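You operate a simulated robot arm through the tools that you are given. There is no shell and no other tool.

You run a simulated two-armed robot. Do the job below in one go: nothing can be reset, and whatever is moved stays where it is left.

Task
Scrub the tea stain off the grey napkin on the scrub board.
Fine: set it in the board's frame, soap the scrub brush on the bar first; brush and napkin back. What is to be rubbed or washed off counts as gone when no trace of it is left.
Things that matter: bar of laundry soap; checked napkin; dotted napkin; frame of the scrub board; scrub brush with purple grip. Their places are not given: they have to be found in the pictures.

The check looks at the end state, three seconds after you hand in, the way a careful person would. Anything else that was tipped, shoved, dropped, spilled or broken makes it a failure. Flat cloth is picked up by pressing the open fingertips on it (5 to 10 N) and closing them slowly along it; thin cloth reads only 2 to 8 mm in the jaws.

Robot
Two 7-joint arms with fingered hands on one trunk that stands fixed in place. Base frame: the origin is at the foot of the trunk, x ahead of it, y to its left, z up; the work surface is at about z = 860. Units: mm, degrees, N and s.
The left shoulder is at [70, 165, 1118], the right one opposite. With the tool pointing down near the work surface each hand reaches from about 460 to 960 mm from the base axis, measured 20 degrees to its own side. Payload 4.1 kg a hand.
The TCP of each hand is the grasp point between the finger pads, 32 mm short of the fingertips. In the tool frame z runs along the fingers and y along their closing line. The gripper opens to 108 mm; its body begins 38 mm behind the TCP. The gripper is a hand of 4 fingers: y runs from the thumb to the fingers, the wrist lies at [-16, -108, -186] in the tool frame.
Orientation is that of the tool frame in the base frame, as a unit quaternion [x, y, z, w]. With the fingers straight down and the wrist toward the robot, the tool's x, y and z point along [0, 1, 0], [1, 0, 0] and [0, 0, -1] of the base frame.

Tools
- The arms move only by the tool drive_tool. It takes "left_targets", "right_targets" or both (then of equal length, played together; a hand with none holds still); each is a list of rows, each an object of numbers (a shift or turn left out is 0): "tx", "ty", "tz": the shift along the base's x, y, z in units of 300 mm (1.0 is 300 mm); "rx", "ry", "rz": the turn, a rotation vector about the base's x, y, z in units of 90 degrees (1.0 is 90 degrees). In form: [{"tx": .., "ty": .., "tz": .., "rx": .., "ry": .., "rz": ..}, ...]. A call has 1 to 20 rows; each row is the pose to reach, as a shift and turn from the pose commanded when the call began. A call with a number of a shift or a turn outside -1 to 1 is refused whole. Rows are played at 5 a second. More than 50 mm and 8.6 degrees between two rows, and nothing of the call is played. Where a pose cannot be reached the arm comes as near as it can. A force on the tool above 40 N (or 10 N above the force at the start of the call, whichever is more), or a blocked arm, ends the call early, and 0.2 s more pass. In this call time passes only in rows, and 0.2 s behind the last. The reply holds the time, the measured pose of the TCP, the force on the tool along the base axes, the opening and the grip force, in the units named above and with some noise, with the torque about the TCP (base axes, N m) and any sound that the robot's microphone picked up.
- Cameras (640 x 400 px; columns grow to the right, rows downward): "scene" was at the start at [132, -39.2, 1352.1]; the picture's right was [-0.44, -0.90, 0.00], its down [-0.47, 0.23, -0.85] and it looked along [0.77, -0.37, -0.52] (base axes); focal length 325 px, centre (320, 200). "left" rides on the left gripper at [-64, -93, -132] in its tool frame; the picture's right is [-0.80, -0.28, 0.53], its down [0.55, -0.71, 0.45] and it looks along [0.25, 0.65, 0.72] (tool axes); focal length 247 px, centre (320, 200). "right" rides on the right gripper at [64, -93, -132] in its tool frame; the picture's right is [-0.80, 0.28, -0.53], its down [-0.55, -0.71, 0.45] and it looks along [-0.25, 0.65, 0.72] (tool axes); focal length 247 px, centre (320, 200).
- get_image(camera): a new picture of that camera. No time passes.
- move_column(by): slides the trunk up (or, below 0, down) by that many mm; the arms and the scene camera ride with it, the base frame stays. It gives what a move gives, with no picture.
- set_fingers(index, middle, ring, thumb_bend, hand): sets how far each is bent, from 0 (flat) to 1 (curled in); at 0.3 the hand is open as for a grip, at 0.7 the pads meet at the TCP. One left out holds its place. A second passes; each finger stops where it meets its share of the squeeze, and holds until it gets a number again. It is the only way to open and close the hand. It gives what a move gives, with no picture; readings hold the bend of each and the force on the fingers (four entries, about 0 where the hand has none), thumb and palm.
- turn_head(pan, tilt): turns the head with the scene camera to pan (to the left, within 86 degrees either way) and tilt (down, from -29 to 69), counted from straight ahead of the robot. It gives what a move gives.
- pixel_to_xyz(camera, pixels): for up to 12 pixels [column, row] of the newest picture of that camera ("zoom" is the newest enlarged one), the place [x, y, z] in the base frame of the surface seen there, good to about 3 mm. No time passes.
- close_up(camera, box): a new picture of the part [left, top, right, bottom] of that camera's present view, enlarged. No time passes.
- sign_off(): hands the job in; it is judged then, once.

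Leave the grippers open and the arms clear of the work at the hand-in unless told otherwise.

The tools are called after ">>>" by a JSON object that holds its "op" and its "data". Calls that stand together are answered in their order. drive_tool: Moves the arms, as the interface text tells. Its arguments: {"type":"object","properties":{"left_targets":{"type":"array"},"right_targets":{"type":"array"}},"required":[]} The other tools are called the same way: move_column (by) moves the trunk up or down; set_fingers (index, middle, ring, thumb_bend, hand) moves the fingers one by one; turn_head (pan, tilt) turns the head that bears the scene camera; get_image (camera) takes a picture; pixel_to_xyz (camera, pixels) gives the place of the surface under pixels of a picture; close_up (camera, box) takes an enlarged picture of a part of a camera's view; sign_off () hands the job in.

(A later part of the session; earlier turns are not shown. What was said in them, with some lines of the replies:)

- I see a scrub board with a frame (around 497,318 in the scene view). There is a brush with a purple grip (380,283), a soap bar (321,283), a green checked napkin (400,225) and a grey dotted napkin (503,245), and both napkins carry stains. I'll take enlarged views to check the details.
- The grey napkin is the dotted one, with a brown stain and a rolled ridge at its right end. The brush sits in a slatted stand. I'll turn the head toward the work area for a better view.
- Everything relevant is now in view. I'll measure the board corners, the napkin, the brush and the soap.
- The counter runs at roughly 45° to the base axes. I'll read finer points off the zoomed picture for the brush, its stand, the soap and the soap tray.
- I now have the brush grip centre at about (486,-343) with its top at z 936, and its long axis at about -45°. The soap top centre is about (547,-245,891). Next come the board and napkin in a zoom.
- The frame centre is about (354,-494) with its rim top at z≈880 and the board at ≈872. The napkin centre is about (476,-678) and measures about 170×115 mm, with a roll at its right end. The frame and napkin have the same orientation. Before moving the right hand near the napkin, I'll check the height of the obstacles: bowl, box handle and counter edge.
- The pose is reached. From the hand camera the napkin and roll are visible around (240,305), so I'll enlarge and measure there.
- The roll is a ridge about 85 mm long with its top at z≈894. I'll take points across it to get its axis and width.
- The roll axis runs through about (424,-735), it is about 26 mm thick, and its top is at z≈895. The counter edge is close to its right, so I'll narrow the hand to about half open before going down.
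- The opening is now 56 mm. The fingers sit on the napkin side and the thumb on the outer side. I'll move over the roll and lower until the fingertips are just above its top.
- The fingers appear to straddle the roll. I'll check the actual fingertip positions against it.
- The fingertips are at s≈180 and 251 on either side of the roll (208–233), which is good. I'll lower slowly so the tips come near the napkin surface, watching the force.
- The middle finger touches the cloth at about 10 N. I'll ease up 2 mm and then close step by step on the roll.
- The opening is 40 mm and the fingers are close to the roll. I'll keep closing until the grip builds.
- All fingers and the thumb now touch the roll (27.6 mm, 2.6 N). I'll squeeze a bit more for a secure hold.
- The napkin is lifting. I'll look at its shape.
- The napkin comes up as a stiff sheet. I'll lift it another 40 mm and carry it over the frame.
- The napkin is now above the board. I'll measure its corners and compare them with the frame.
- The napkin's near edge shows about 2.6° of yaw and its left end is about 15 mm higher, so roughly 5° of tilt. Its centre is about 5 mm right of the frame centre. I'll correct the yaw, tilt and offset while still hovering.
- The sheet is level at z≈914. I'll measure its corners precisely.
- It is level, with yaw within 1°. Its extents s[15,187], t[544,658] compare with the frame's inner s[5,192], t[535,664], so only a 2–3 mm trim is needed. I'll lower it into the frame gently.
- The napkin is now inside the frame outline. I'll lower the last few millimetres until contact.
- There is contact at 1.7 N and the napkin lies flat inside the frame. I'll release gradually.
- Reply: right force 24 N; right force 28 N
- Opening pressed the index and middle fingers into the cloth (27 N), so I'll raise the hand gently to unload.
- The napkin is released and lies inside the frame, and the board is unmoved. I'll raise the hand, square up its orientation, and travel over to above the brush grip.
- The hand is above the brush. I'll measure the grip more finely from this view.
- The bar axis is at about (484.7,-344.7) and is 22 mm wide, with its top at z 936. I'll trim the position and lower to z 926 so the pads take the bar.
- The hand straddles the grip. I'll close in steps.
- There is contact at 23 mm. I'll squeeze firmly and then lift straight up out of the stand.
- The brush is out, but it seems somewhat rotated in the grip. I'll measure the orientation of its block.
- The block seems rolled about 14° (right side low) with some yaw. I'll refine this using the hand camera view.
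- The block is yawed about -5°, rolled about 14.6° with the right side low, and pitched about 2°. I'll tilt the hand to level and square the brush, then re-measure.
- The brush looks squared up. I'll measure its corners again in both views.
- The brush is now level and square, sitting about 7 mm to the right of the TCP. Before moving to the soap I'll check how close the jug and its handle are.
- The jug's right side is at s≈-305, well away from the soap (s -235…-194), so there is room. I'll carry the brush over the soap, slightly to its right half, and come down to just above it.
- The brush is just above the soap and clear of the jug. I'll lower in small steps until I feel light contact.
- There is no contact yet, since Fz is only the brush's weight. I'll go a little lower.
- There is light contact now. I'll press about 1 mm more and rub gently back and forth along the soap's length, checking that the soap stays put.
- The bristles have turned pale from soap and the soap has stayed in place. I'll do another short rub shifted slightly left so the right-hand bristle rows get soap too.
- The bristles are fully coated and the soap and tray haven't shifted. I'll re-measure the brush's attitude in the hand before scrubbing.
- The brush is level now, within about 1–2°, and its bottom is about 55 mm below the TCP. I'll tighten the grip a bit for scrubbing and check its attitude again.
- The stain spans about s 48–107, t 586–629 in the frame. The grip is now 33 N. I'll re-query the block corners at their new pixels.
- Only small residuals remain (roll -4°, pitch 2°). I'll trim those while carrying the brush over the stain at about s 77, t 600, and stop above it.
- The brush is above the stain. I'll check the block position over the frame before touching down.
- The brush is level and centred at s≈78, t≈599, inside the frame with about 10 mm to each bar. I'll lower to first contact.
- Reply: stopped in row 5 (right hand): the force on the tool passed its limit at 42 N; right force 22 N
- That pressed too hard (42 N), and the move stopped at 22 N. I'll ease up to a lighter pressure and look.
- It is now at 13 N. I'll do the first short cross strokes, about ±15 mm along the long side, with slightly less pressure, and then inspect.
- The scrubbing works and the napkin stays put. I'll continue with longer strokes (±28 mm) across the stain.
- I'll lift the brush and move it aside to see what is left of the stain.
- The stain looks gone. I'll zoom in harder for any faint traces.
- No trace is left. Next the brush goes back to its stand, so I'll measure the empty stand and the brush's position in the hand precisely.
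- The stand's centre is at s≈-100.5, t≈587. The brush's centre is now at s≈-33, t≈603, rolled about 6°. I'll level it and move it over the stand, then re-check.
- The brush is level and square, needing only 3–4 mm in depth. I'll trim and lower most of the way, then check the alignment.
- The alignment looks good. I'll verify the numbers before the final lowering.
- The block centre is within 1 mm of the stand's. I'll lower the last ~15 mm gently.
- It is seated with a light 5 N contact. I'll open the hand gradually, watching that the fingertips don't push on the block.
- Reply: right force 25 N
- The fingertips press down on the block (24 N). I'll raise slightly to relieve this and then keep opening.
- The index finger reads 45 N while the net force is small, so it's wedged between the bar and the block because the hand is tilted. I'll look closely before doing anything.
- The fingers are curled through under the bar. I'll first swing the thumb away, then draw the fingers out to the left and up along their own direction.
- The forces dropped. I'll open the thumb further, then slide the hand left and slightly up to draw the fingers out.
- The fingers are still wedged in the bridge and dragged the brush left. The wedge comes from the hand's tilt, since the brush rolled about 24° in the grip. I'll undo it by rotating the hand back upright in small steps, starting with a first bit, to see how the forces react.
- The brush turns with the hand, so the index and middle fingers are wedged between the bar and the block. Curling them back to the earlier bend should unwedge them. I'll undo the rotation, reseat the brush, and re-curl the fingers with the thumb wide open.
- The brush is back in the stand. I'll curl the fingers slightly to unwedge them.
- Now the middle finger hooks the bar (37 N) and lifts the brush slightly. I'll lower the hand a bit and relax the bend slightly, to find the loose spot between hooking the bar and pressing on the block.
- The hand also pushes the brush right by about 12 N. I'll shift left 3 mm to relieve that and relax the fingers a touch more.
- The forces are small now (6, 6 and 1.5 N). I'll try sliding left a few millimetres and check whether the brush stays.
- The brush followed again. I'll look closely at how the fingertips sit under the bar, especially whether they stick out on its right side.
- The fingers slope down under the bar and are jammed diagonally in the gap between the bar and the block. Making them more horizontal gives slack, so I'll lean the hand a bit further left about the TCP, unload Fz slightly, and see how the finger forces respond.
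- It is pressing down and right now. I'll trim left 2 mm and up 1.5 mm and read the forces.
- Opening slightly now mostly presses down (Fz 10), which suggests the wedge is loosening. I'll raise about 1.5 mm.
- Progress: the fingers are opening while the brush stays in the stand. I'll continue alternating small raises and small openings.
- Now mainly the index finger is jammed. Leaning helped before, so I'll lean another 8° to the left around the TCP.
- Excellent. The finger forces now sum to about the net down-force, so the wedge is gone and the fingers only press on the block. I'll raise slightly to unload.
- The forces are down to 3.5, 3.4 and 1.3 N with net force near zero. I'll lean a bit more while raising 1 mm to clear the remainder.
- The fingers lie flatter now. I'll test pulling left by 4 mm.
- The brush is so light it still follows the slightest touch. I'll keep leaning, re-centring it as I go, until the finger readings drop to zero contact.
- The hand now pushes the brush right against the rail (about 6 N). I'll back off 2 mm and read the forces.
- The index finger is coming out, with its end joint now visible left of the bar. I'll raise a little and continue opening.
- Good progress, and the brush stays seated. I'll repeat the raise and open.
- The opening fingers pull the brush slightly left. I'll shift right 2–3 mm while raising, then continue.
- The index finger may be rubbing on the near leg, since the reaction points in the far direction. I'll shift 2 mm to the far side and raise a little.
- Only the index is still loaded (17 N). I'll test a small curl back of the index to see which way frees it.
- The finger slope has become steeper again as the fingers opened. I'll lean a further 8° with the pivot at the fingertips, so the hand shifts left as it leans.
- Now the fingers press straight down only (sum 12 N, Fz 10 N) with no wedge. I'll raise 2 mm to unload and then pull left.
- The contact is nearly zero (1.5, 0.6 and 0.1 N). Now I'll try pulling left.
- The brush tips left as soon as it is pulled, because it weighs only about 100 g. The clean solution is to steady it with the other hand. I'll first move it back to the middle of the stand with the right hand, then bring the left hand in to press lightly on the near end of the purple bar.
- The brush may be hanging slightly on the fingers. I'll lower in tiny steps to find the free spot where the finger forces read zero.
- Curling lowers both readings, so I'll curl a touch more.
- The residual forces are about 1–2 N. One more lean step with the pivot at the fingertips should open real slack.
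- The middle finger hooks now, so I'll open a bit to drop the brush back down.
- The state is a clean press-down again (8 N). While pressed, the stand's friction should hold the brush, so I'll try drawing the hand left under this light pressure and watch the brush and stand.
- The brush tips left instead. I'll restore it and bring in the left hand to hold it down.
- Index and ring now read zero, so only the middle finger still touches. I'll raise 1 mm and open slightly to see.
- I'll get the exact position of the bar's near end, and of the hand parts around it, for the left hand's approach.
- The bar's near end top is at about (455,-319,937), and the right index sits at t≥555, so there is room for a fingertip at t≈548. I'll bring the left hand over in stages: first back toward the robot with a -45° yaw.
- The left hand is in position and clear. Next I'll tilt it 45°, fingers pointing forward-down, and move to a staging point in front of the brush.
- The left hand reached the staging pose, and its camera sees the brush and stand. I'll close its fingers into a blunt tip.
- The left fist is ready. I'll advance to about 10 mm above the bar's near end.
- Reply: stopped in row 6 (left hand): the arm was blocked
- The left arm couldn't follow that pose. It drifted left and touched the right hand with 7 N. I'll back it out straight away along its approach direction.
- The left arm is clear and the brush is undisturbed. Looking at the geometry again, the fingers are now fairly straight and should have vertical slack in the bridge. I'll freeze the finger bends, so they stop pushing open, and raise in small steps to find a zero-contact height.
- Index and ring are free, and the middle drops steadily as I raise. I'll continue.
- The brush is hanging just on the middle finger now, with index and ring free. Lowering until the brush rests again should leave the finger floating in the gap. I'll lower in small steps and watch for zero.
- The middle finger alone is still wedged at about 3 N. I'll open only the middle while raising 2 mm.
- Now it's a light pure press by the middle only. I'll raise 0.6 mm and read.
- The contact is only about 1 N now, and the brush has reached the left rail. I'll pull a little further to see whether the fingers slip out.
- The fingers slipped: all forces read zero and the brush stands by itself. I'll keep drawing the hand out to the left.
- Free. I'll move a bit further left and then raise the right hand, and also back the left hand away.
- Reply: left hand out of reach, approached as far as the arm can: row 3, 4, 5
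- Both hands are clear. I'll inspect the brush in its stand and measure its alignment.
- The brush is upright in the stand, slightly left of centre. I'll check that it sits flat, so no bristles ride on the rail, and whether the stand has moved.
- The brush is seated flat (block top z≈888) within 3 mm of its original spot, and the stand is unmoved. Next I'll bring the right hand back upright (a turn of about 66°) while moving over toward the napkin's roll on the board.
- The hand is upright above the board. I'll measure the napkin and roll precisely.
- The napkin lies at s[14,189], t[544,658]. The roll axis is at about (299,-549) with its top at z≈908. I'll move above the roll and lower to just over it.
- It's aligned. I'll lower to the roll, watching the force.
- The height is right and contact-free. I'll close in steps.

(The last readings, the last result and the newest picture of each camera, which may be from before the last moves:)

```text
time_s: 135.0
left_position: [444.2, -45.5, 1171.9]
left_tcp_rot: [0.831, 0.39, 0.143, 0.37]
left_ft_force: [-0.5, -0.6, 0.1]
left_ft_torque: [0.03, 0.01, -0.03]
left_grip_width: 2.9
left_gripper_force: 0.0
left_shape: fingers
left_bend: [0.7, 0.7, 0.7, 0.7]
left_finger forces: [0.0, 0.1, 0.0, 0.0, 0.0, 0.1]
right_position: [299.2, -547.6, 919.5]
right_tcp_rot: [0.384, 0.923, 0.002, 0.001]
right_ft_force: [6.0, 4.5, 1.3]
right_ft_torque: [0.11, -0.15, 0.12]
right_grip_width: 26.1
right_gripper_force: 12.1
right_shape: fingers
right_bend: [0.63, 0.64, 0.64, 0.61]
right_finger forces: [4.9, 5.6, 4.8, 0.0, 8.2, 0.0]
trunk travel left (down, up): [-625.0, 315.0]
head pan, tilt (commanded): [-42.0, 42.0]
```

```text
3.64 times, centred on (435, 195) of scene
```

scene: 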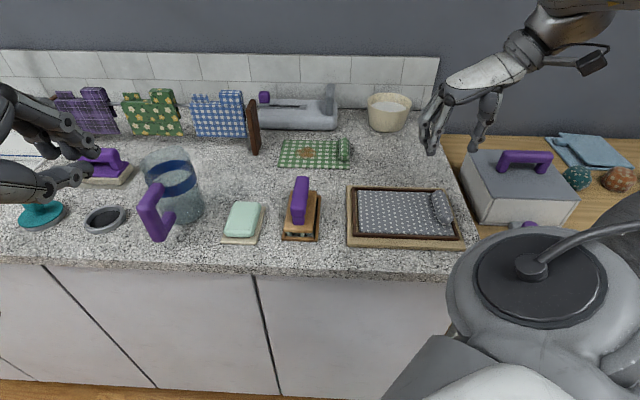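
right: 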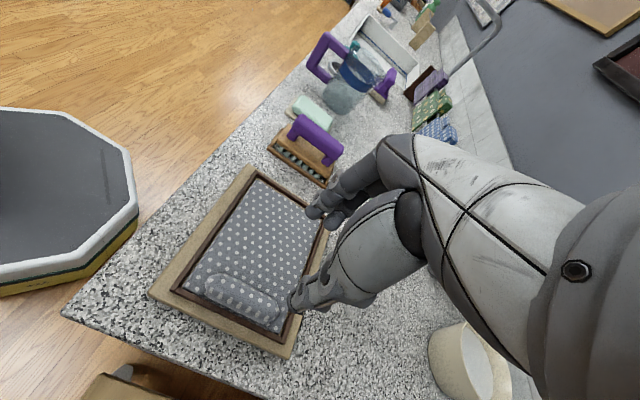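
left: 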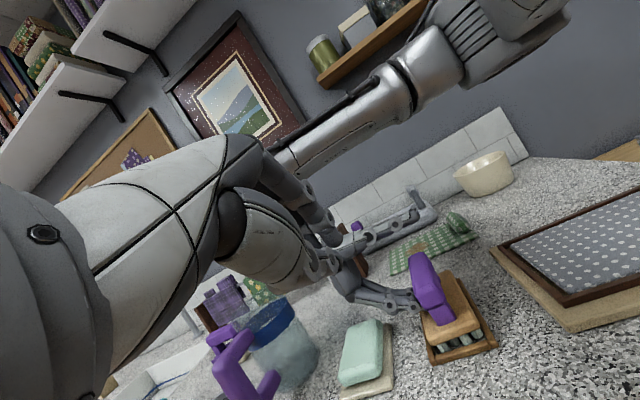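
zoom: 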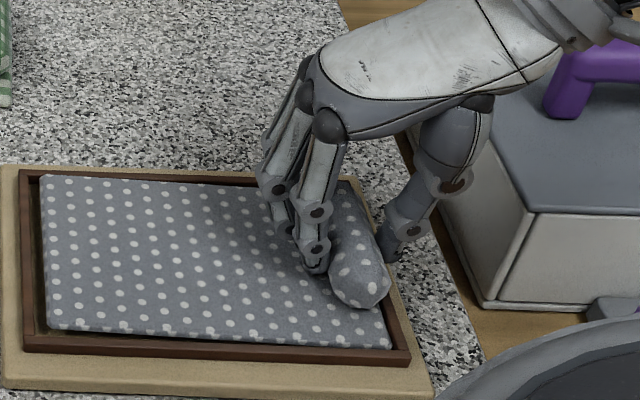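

The roll is held at 12 N and the napkin's free end has already tipped up a little. I'll lift straight up, easing 1–2 mm left to relieve the frame contact.

>>> {"op": "drive_tool", "data": {"right_targets": [{"tx": 0.003, "ty": 0.003, "tz": 0.01}, {"tx": 0.004, "ty": 0.004, "tz": 0.04}, {"tx": 0.004, "ty": 0.004, "tz": 0.09}, {"tx": 0.004, "ty": 0.004, "tz": 0.15}, {"tx": 0.004, "ty": 0.004, "tz": 0.22}, {"tx": 0.004, "ty": 0.004, "tz": 0.22}]}}

>>> {"op": "get_image", "data": {"camera": "scene"}}

>>> {"op": "close_up", "data": {"camera": "scene", "box": [340, 100, 500, 260]}}

```text
time_s: 136.4
left_position: [443.6, -46.5, 1171.9]
left_tcp_rot: [0.831, 0.389, 0.143, 0.37]
left_ft_force: [-0.1, 0.7, 0.1]
left_ft_torque: [0.0, 0.0, -0.01]
left_grip_width: 2.9
left_gripper_force: 0.0
left_shape: fingers
left_bend: [0.7, 0.7, 0.7, 0.7]
left_finger forces: [0.0, 0.0, 0.0, 0.0, 0.0, 0.0]
right_position: [300.6, -544.5, 985.5]
right_tcp_rot: [0.384, 0.923, 0.002, 0.0]
right_ft_force: [-1.2, -0.3, -0.6]
right_ft_torque: [0.0, 0.06, 0.01]
right_grip_width: 26.4
right_gripper_force: 10.1
right_shape: fingers
right_bend: [0.64, 0.65, 0.66, 0.61]
right_finger forces: [3.5, 3.8, 2.8, 0.1, 10.2, 0.1]
trunk travel left (down, up): [-625.0, 315.0]
head pan, tilt (commanded): [-42.0, 42.0]
```

```text
taken
```

scene: 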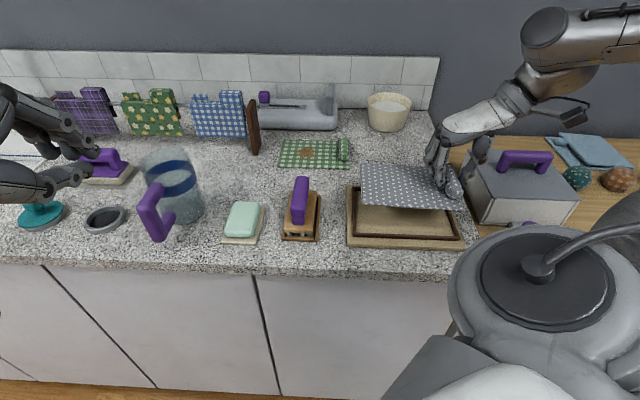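

```text
2.50 times, centred on (420, 180) of scene
```

zoom: 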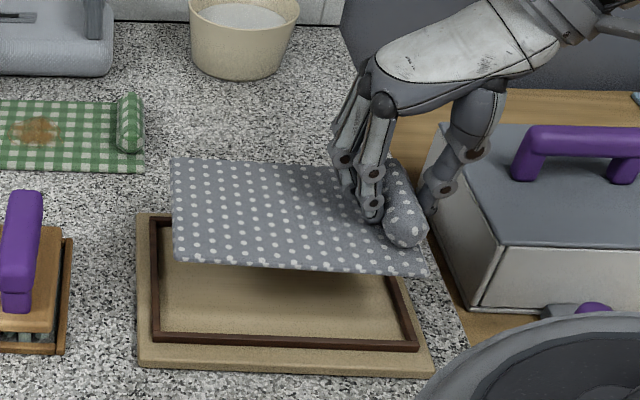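

The napkin is lifted and clean. I'll measure its attitude in the hand.

>>> {"op": "pixel_to_xyz", "data": {"camera": "zoom", "pixels": [[177, 165], [182, 255], [423, 270], [240, 260], [300, 264], [360, 267], [178, 200], [180, 230], [220, 164], [300, 166], [250, 210], [320, 220]]}}

>>> {"op": "close_up", "data": {"camera": "scene", "box": [340, 180, 480, 260]}}

>>> {"op": "pixel_to_xyz", "data": {"camera": "zoom", "pixels": [[45, 240], [480, 320], [65, 275], [70, 275], [520, 300], [300, 320], [300, 335], [550, 320], [75, 100], [75, 200], [35, 300], [540, 315]]}}

```text
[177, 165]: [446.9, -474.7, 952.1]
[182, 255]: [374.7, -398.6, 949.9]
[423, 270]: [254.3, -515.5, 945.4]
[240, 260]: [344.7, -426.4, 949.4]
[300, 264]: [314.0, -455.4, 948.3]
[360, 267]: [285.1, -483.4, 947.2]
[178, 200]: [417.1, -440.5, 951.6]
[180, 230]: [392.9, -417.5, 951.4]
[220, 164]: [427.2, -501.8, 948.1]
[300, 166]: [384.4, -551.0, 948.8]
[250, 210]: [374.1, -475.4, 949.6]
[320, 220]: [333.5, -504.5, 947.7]
```

```text
4.57 times, centred on (410, 220) of scene
```

zoom: 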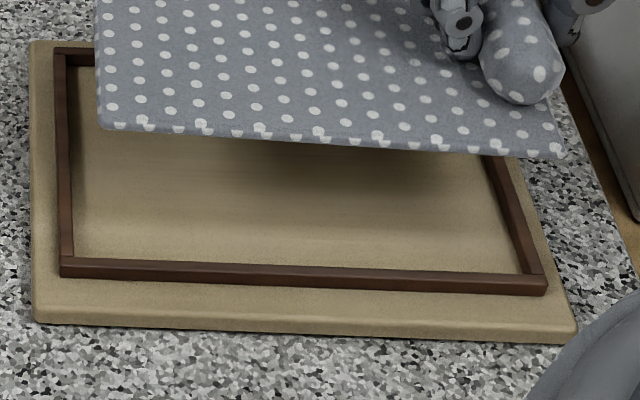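

```text
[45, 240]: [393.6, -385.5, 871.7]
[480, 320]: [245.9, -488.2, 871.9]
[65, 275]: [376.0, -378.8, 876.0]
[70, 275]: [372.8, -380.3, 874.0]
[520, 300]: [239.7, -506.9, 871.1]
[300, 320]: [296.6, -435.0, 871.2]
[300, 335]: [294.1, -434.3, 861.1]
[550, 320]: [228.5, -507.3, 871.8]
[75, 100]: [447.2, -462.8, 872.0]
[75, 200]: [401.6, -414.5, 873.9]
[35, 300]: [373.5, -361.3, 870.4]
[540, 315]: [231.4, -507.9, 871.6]
```

The tilt is only 2° and the yaw about -1.2°. I'll correct both and carry the napkin back to its original place, hovering first.

>>> {"op": "drive_tool", "data": {"right_targets": [{"tx": 0.02, "ty": -0.03, "rx": -0.008, "ry": 0.008, "rz": 0.007}, {"tx": 0.07, "ty": -0.105, "rx": -0.0157, "ry": 0.0157, "rz": 0.0133}, {"tx": 0.14, "ty": -0.21, "rx": -0.0157, "ry": 0.0157, "rz": 0.0133}, {"tx": 0.21, "ty": -0.315, "rx": -0.0157, "ry": 0.0157, "rz": 0.0133}, {"tx": 0.28, "ty": -0.42, "rx": -0.0157, "ry": 0.0157, "rz": 0.0133}, {"tx": 0.35, "ty": -0.525, "rx": -0.0157, "ry": 0.0157, "rz": 0.0133}, {"tx": 0.4, "ty": -0.6, "tz": -0.03, "rx": -0.0157, "ry": 0.0157, "rz": 0.0133}, {"tx": 0.4217, "ty": -0.6267, "tz": -0.08, "rx": -0.0157, "ry": 0.0157, "rz": 0.0133}, {"tx": 0.4217, "ty": -0.6267, "tz": -0.12, "rx": -0.0157, "ry": 0.0157, "rz": 0.0133}, {"tx": 0.4217, "ty": -0.6267, "tz": -0.12, "rx": -0.0157, "ry": 0.0157, "rz": 0.0133}]}}

>>> {"op": "get_image", "data": {"camera": "scene"}}

>>> {"op": "close_up", "data": {"camera": "scene", "box": [340, 80, 500, 200]}}

```text
time_s: 138.6
left_position: [444.8, -45.6, 1172.6]
left_tcp_rot: [0.831, 0.389, 0.143, 0.369]
left_ft_force: [-0.4, 0.3, -0.3]
left_ft_torque: [0.0, -0.01, 0.0]
left_grip_width: 3.1
left_gripper_force: 0.1
left_shape: fingers
left_bend: [0.7, 0.7, 0.7, 0.7]
left_finger forces: [0.1, 0.1, 0.0, 0.0, 0.1, 0.0]
right_position: [427.6, -732.7, 949.0]
right_tcp_rot: [0.373, 0.928, -0.014, -0.007]
right_ft_force: [0.5, -0.4, -1.3]
right_ft_torque: [-0.01, 0.0, -0.01]
right_grip_width: 26.5
right_gripper_force: 9.6
right_shape: fingers
right_bend: [0.64, 0.65, 0.66, 0.61]
right_finger forces: [3.7, 3.7, 2.8, 0.0, 10.0, 0.1]
trunk travel left (down, up): [-625.0, 315.0]
head pan, tilt (commanded): [-42.0, 42.0]
```

```text
taken
```

scene: 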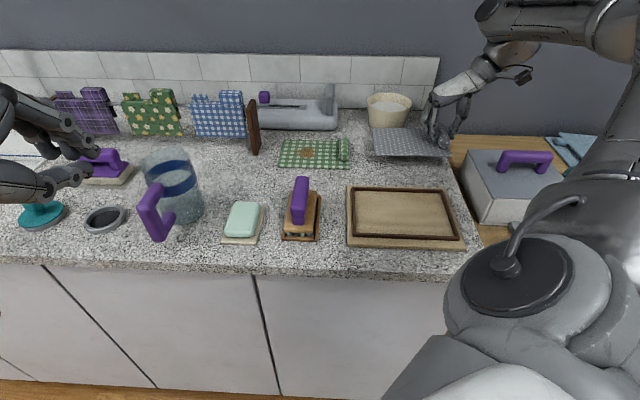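

```text
3.33 times, centred on (420, 140) of scene
```

zoom: 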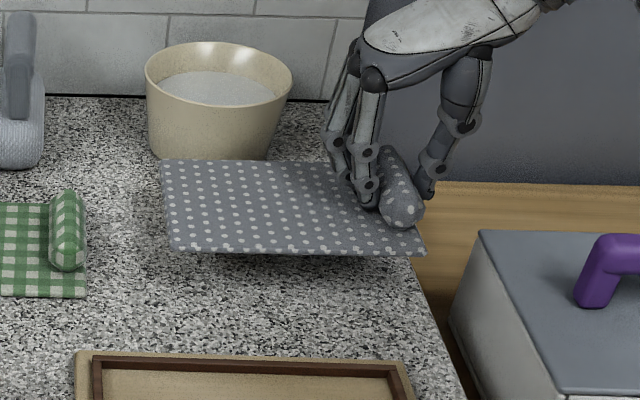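

I'll measure the hovering napkin's corners against its original outline (s 58–231, t 760–878).

>>> {"op": "pixel_to_xyz", "data": {"camera": "zoom", "pixels": [[166, 165], [174, 248], [419, 252], [240, 249], [320, 251], [380, 252], [169, 200], [172, 230], [220, 164], [300, 166], [250, 210], [320, 215]]}}

```text
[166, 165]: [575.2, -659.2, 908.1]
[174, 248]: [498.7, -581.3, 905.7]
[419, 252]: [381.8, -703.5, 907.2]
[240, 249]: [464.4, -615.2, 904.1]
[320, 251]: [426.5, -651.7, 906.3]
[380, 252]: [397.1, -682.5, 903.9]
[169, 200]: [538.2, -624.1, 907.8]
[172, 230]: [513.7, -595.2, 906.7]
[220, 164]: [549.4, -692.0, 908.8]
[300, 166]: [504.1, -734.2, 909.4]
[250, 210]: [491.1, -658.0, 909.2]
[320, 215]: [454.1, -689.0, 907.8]
```

It is level, with yaw about 0 and position within 2–3 mm of the original. I'll lower it onto the counter.

>>> {"op": "drive_tool", "data": {"right_targets": [{"tx": -0.004, "ty": 0.004, "tz": -0.04}, {"tx": -0.004, "ty": 0.004, "tz": -0.08}, {"tx": -0.004, "ty": 0.004, "tz": -0.11}, {"tx": -0.004, "ty": 0.004, "tz": -0.123}, {"tx": -0.004, "ty": 0.004, "tz": -0.129}]}}

>>> {"op": "close_up", "data": {"camera": "scene", "box": [350, 90, 490, 190]}}

```text
time_s: 139.8
left_position: [443.8, -46.6, 1172.4]
left_tcp_rot: [0.831, 0.39, 0.144, 0.369]
left_ft_force: [0.3, 0.3, 0.4]
left_ft_torque: [0.02, 0.0, 0.03]
left_grip_width: 2.9
left_gripper_force: 0.0
left_shape: fingers
left_bend: [0.7, 0.7, 0.7, 0.7]
left_finger forces: [0.0, 0.0, 0.0, 0.1, 0.1, 0.1]
right_position: [426.0, -733.6, 910.5]
right_tcp_rot: [0.373, 0.928, -0.014, -0.006]
right_ft_force: [0.0, -0.8, -0.6]
right_ft_torque: [-0.02, 0.03, 0.03]
right_grip_width: 26.6
right_gripper_force: 10.2
right_shape: fingers
right_bend: [0.64, 0.65, 0.66, 0.61]
right_finger forces: [3.6, 3.6, 2.8, 0.1, 10.2, 0.0]
trunk travel left (down, up): [-625.0, 315.0]
head pan, tilt (commanded): [-42.0, 42.0]
```

```text
4.00 times, centred on (420, 140) of scene
```

zoom: 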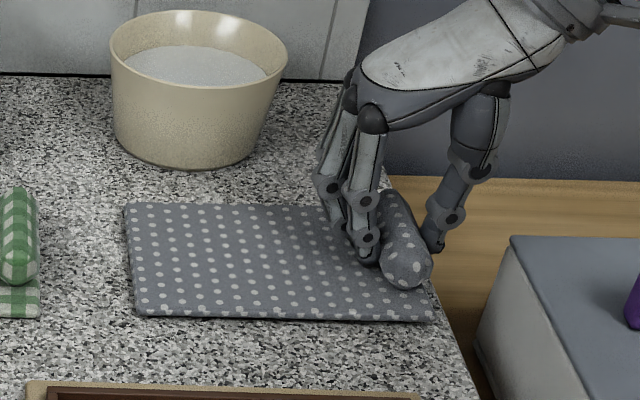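

>>> {"op": "drive_tool", "data": {"right_targets": [{"tz": -0.005}, {"tz": -0.009}]}}

```text
time_s: 140.4
left_position: [442.5, -47.3, 1172.3]
left_tcp_rot: [0.831, 0.389, 0.143, 0.37]
left_ft_force: [0.1, -0.7, -0.7]
left_ft_torque: [-0.02, 0.0, 0.0]
left_grip_width: 3.0
left_gripper_force: 0.0
left_shape: fingers
left_bend: [0.7, 0.7, 0.7, 0.7]
left_finger forces: [0.0, 0.1, 0.0, 0.0, 0.1, 0.0]
right_position: [425.9, -732.7, 908.6]
right_tcp_rot: [0.374, 0.927, -0.015, -0.006]
right_ft_force: [0.2, 0.5, 0.0]
right_ft_torque: [-0.02, -0.01, 0.02]
right_grip_width: 26.3
right_gripper_force: 10.4
right_shape: fingers
right_bend: [0.64, 0.65, 0.66, 0.61]
right_finger forces: [3.6, 3.7, 2.8, 0.0, 10.2, 0.0]
trunk travel left (down, up): [-625.0, 315.0]
head pan, tilt (commanded): [-42.0, 42.0]
```

>>> {"op": "drive_tool", "data": {"right_targets": [{"tz": -0.004}, {"tz": -0.007}]}}

```text
time_s: 141.0
left_position: [444.4, -46.5, 1173.0]
left_tcp_rot: [0.831, 0.39, 0.144, 0.371]
left_ft_force: [-0.7, 0.8, 0.3]
left_ft_torque: [0.0, 0.03, 0.0]
left_grip_width: 3.3
left_gripper_force: 0.0
left_shape: fingers
left_bend: [0.7, 0.7, 0.7, 0.7]
left_finger forces: [0.1, 0.1, 0.0, 0.0, 0.0, 0.0]
right_position: [424.8, -733.6, 906.2]
right_tcp_rot: [0.374, 0.927, -0.015, -0.006]
right_ft_force: [0.6, 0.1, 2.3]
right_ft_torque: [-0.03, 0.01, 0.02]
right_grip_width: 26.3
right_gripper_force: 10.2
right_shape: fingers
right_bend: [0.64, 0.65, 0.66, 0.61]
right_finger forces: [3.9, 3.8, 3.0, 0.1, 10.0, 0.0]
trunk travel left (down, up): [-625.0, 315.0]
head pan, tilt (commanded): [-42.0, 42.0]
```

The napkin touches the counter (2.3 N). I'll release gradually.

>>> {"op": "set_fingers", "data": {"hand": "right", "index": 0.59, "middle": 0.59, "ring": 0.59, "thumb_bend": 0.56}}

>>> {"op": "drive_tool", "data": {"right_targets": [{"tz": 0.006}, {"tz": 0.012}]}}

>>> {"op": "set_fingers", "data": {"hand": "right", "index": 0.5, "middle": 0.5, "ring": 0.5, "thumb_bend": 0.48}}

>>> {"op": "close_up", "data": {"camera": "scene", "box": [350, 90, 490, 190]}}

```text
time_s: 142.0
left_position: [443.9, -45.4, 1171.7]
left_tcp_rot: [0.831, 0.39, 0.144, 0.369]
left_ft_force: [0.1, 0.7, 0.4]
left_ft_torque: [0.02, 0.05, -0.01]
left_grip_width: 3.2
left_gripper_force: 0.1
left_shape: fingers
left_bend: [0.7, 0.7, 0.7, 0.7]
left_finger forces: [0.0, 0.0, 0.2, 0.0, 0.0, 0.0]
right_position: [424.6, -733.8, 907.1]
right_tcp_rot: [0.374, 0.927, -0.014, -0.006]
right_ft_force: [0.1, 0.0, -0.1]
right_ft_torque: [-0.04, 0.03, 0.04]
right_grip_width: 35.0
right_gripper_force: 0.0
right_shape: fingers
right_bend: [0.59, 0.59, 0.59, 0.56]
right_finger forces: [0.0, 0.0, 0.1, 0.0, 0.0, 0.0]
trunk travel left (down, up): [-625.0, 315.0]
head pan, tilt (commanded): [-42.0, 42.0]
```

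```text
time_s: 142.6
left_position: [442.9, -47.9, 1171.3]
left_tcp_rot: [0.831, 0.389, 0.144, 0.37]
left_ft_force: [-0.8, -0.3, -0.3]
left_ft_torque: [0.01, 0.0, -0.01]
left_grip_width: 3.2
left_gripper_force: 0.0
left_shape: fingers
left_bend: [0.7, 0.7, 0.7, 0.7]
left_finger forces: [0.1, 0.1, 0.0, 0.0, 0.1, 0.1]
right_position: [424.7, -733.0, 908.4]
right_tcp_rot: [0.373, 0.928, -0.015, -0.006]
right_ft_force: [-0.6, 0.8, -0.1]
right_ft_torque: [0.0, 0.01, -0.04]
right_grip_width: 34.9
right_gripper_force: 0.0
right_shape: fingers
right_bend: [0.59, 0.59, 0.59, 0.56]
right_finger forces: [0.1, 0.0, 0.1, 0.0, 0.1, 0.1]
trunk travel left (down, up): [-625.0, 315.0]
head pan, tilt (commanded): [-42.0, 42.0]
```

```text
time_s: 143.6
left_position: [442.7, -47.1, 1171.7]
left_tcp_rot: [0.831, 0.39, 0.143, 0.369]
left_ft_force: [-0.3, -0.3, -0.5]
left_ft_torque: [-0.04, -0.04, 0.02]
left_grip_width: 3.0
left_gripper_force: 0.0
left_shape: fingers
left_bend: [0.7, 0.7, 0.7, 0.7]
left_finger forces: [0.1, 0.0, 0.0, 0.1, 0.0, 0.0]
right_position: [423.9, -732.9, 908.5]
right_tcp_rot: [0.373, 0.928, -0.015, -0.006]
right_ft_force: [0.0, -0.5, -0.4]
right_ft_torque: [0.02, 0.03, -0.01]
right_grip_width: 57.9
right_gripper_force: 0.0
right_shape: fingers
right_bend: [0.5, 0.5, 0.5, 0.48]
right_finger forces: [0.0, 0.0, 0.0, 0.1, 0.0, 0.0]
trunk travel left (down, up): [-625.0, 315.0]
head pan, tilt (commanded): [-42.0, 42.0]
```

```text
4.00 times, centred on (420, 140) of scene
```

zoom: 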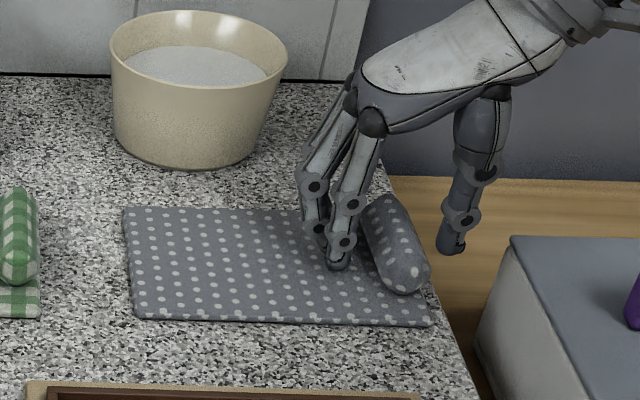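

The release was clean. I'll raise the hand straight up and move it back to a clear spot, then check everything.

>>> {"op": "drive_tool", "data": {"right_targets": [{"tz": 0.04}, {"tz": 0.12}, {"tz": 0.24}, {"tz": 0.38}, {"tz": 0.52}, {"tz": 0.66}, {"tz": 0.76, "tx": -0.03, "ty": 0.05}, {"tz": 0.82, "tx": -0.1, "ty": 0.16}, {"tz": 0.82, "tx": -0.15, "ty": 0.28}]}}

>>> {"op": "set_fingers", "data": {"hand": "right", "index": 0.3, "middle": 0.3, "ring": 0.3, "thumb_bend": 0.3}}

>>> {"op": "set_fingers", "data": {"hand": "left", "index": 0.3, "middle": 0.3, "ring": 0.3, "thumb_bend": 0.3}}

>>> {"op": "get_image", "data": {"camera": "scene"}}

>>> {"op": "get_image", "data": {"camera": "right"}}

```text
time_s: 145.6
left_position: [442.9, -46.3, 1173.7]
left_tcp_rot: [0.83, 0.391, 0.145, 0.371]
left_ft_force: [0.2, -0.1, -0.3]
left_ft_torque: [0.01, 0.0, 0.02]
left_grip_width: 2.6
left_gripper_force: 0.0
left_shape: fingers
left_bend: [0.7, 0.7, 0.7, 0.7]
left_finger forces: [0.1, 0.1, 0.0, 0.1, 0.1, 0.0]
right_position: [377.4, -646.1, 1156.1]
right_tcp_rot: [0.373, 0.928, -0.015, -0.005]
right_ft_force: [0.0, 0.1, 0.5]
right_ft_torque: [-0.03, -0.01, 0.04]
right_grip_width: 58.0
right_gripper_force: 0.1
right_shape: fingers
right_bend: [0.5, 0.5, 0.5, 0.48]
right_finger forces: [0.1, 0.0, 0.0, 0.0, 0.1, 0.1]
trunk travel left (down, up): [-625.0, 315.0]
head pan, tilt (commanded): [-42.0, 42.0]
```

```text
time_s: 146.6
left_position: [443.1, -46.7, 1171.9]
left_tcp_rot: [0.831, 0.389, 0.143, 0.37]
left_ft_force: [-0.4, 0.1, -0.5]
left_ft_torque: [-0.01, -0.01, 0.03]
left_grip_width: 3.2
left_gripper_force: 0.0
left_shape: fingers
left_bend: [0.7, 0.7, 0.7, 0.7]
left_finger forces: [0.0, 0.0, 0.0, 0.0, 0.0, 0.0]
right_position: [379.9, -647.4, 1155.9]
right_tcp_rot: [0.374, 0.927, -0.014, -0.005]
right_ft_force: [0.3, -0.4, -0.4]
right_ft_torque: [-0.03, -0.01, -0.02]
right_grip_width: 108.0
right_gripper_force: 0.1
right_shape: fingers
right_bend: [0.3, 0.3, 0.3, 0.3]
right_finger forces: [0.0, 0.0, 0.0, 0.0, 0.0, 0.0]
trunk travel left (down, up): [-625.0, 315.0]
head pan, tilt (commanded): [-42.0, 42.0]
```

```text
time_s: 147.6
left_position: [443.0, -45.8, 1173.5]
left_tcp_rot: [0.831, 0.389, 0.143, 0.37]
left_ft_force: [-0.9, -0.2, -0.2]
left_ft_torque: [-0.01, -0.02, -0.02]
left_grip_width: 108.1
left_gripper_force: 0.1
left_shape: fingers
left_bend: [0.3, 0.3, 0.3, 0.3]
left_finger forces: [0.0, 0.2, 0.0, 0.0, 0.0, 0.1]
right_position: [379.9, -647.2, 1154.9]
right_tcp_rot: [0.373, 0.928, -0.015, -0.006]
right_ft_force: [0.5, 0.0, 0.3]
right_ft_torque: [0.0, 0.01, -0.01]
right_grip_width: 108.1
right_gripper_force: 0.0
right_shape: fingers
right_bend: [0.3, 0.3, 0.3, 0.3]
right_finger forces: [0.1, 0.0, 0.0, 0.0, 0.1, 0.1]
trunk travel left (down, up): [-625.0, 315.0]
head pan, tilt (commanded): [-42.0, 42.0]
```

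```text
taken
```

scene: 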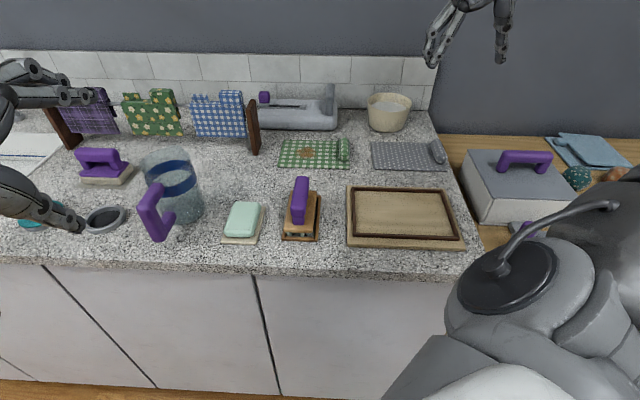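

```text
taken
```

right: 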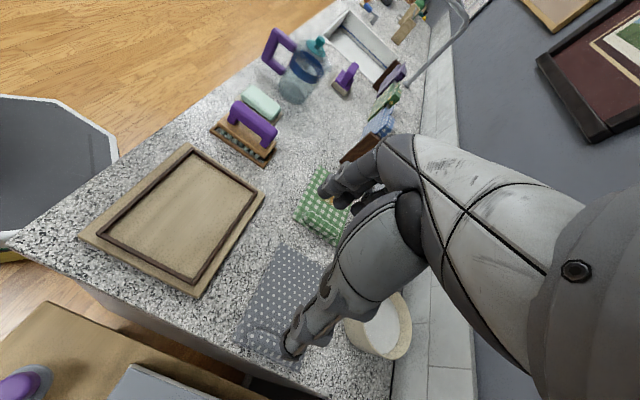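

Everything looks in place. I'll bring the left hand back to its start-like pose, upright and out of the view, to be able to verify the rest of the counter.

>>> {"op": "drive_tool", "data": {"left_targets": [{"rx": 0.0238, "ry": 0.0538, "rz": 0.0464, "tz": 0.01}, {"rx": 0.0476, "ry": 0.1076, "rz": 0.0928, "tz": 0.02}, {"rx": 0.0715, "ry": 0.1615, "rz": 0.1392, "tz": 0.02}, {"rx": 0.0953, "ry": 0.2153, "rz": 0.1856, "tz": 0.02, "tx": 0.05}, {"rx": 0.1191, "ry": 0.2691, "rz": 0.2319, "tz": 0.02, "tx": 0.12}, {"rx": 0.1429, "ry": 0.3229, "rz": 0.2783, "tz": 0.02, "tx": 0.22}, {"rx": 0.1668, "ry": 0.3768, "rz": 0.3247, "tz": 0.02, "tx": 0.34}, {"rx": 0.1906, "ry": 0.4306, "rz": 0.3711, "tz": 0.02, "tx": 0.46}, {"rx": 0.2144, "ry": 0.4844, "rz": 0.4175, "tz": 0.02, "tx": 0.58}, {"rx": 0.2144, "ry": 0.4844, "rz": 0.4175, "tz": 0.02, "tx": 0.7}, {"rx": 0.2144, "ry": 0.4844, "rz": 0.4175, "tz": 0.02, "tx": 0.8}]}}

>>> {"op": "turn_head", "data": {"pan": -26, "tilt": 31.6}}

>>> {"op": "get_image", "data": {"camera": "scene"}}

>>> {"op": "get_image", "data": {"camera": "left"}}

```text
time_s: 150.0
left_position: [680.8, -45.1, 1177.7]
left_tcp_rot: [0.707, 0.708, 0.002, -0.001]
left_ft_force: [0.5, 1.7, 0.3]
left_ft_torque: [0.0, -0.02, -0.01]
left_grip_width: 108.1
left_gripper_force: 0.0
left_shape: fingers
left_bend: [0.3, 0.3, 0.3, 0.3]
left_finger forces: [0.1, 0.1, 0.0, 0.0, 0.0, 0.0]
right_position: [380.2, -648.7, 1154.9]
right_tcp_rot: [0.374, 0.927, -0.014, -0.007]
right_ft_force: [0.0, -0.8, 0.9]
right_ft_torque: [-0.02, 0.04, 0.02]
right_grip_width: 108.1
right_gripper_force: 0.1
right_shape: fingers
right_bend: [0.3, 0.3, 0.3, 0.3]
right_finger forces: [0.0, 0.0, 0.0, 0.0, 0.1, 0.0]
trunk travel left (down, up): [-625.0, 315.0]
head pan, tilt (commanded): [-42.0, 42.0]
```

```text
time_s: 150.8
left_position: [679.8, -45.3, 1178.6]
left_tcp_rot: [0.707, 0.708, 0.002, -0.002]
left_ft_force: [0.4, -0.1, 0.0]
left_ft_torque: [0.02, 0.0, 0.02]
left_grip_width: 108.3
left_gripper_force: 0.0
left_shape: fingers
left_bend: [0.3, 0.3, 0.3, 0.3]
left_finger forces: [0.0, 0.1, 0.0, 0.0, 0.0, 0.0]
right_position: [379.7, -647.3, 1153.7]
right_tcp_rot: [0.374, 0.927, -0.015, -0.007]
right_ft_force: [0.7, -0.3, 1.2]
right_ft_torque: [0.01, 0.01, 0.01]
right_grip_width: 108.2
right_gripper_force: 0.1
right_shape: fingers
right_bend: [0.3, 0.3, 0.3, 0.3]
right_finger forces: [0.0, 0.1, 0.0, 0.0, 0.1, 0.0]
trunk travel left (down, up): [-625.0, 315.0]
head pan, tilt (commanded): [-26.0, 31.6]
```

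```text
taken
```

scene: 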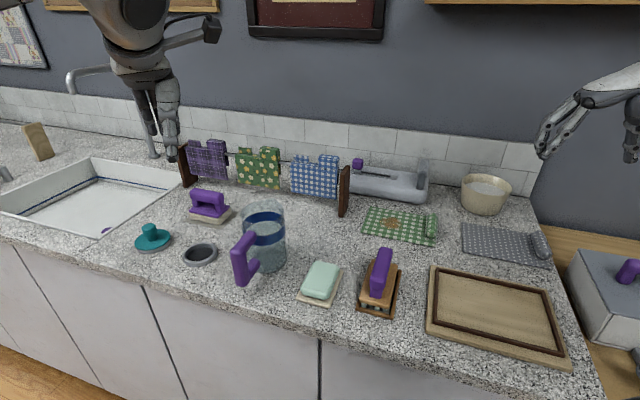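

```text
taken
```

left: 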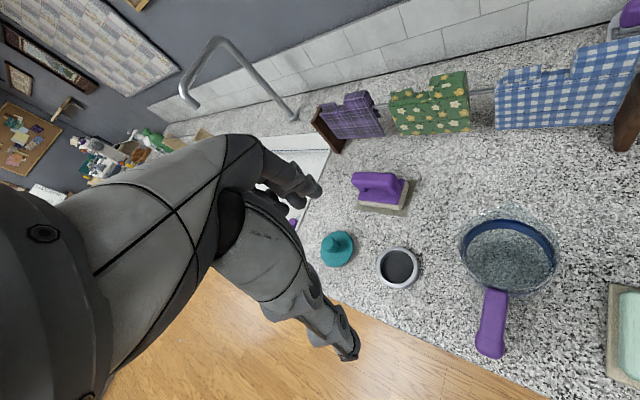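

The scene matches the start picture, with the stain gone. I'll take final close-ups of the napkin, board and brush.

>>> {"op": "close_up", "data": {"camera": "scene", "box": [340, 180, 600, 380]}}

>>> {"op": "close_up", "data": {"camera": "scene", "box": [450, 210, 560, 280]}}

>>> {"op": "pixel_to_xyz", "data": {"camera": "zoom", "pixels": [[65, 85], [80, 232], [565, 335], [500, 180], [540, 220], [300, 200]]}}

>>> {"op": "close_up", "data": {"camera": "scene", "box": [340, 235, 420, 330]}}

```text
2.00 times, centred on (470, 280) of scene
```

zoom: 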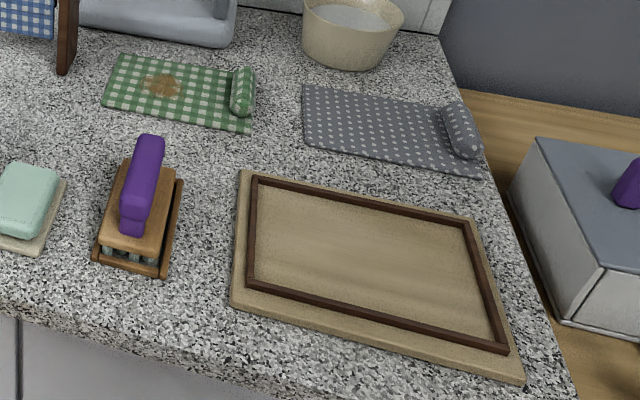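

```text
5.71 times, centred on (505, 245) of scene
```

zoom: 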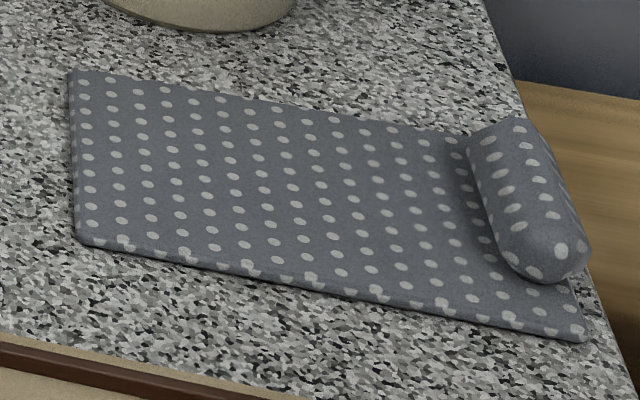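

```text
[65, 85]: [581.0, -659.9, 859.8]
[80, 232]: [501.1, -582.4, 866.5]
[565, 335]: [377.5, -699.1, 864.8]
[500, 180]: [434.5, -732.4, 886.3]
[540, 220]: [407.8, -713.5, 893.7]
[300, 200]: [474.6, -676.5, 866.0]
```

```text
4.21 times, centred on (380, 282) of scene
```

zoom: 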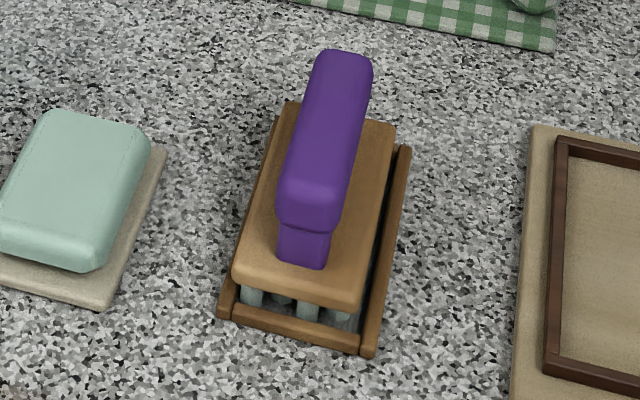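

The napkin is spotless and flat, back within a few millimetres of its original place. The brush stands upright in its stand, and the soap, board, jug and everything else are where they were. Both grippers are open and clear, so I'm handing in.

>>> {"op": "sign_off", "data": {}}

```text
The job is handed in.
```

The tea stain is off the grey dotted napkin; I could see no trace of it in close-up views. I have handed the job in, and no verdict has come back.

- **Scrubbing:** I set the napkin in the board's frame. I then rubbed the brush on the soap until all the bristles were coated, and scrubbed the stain out.
- **Napkin:** It is back flat on the counter, within a few millimetres of where it started.
- **Brush:** It stands upright and flat in its stand, about 3 mm left of its original spot. Releasing it was messy: the fingers jammed under the grip bar and the brush shifted around in the stand before they came free.
- **Hand contact:** While trying to steady the brush with the left hand, the two hands touched briefly at about 7 N. Nothing else was hit.
- **Everything else:** The soap, board, jug and the other items match the starting picture, with the stand within 1–3 mm. Both grippers are open and the arms are clear.
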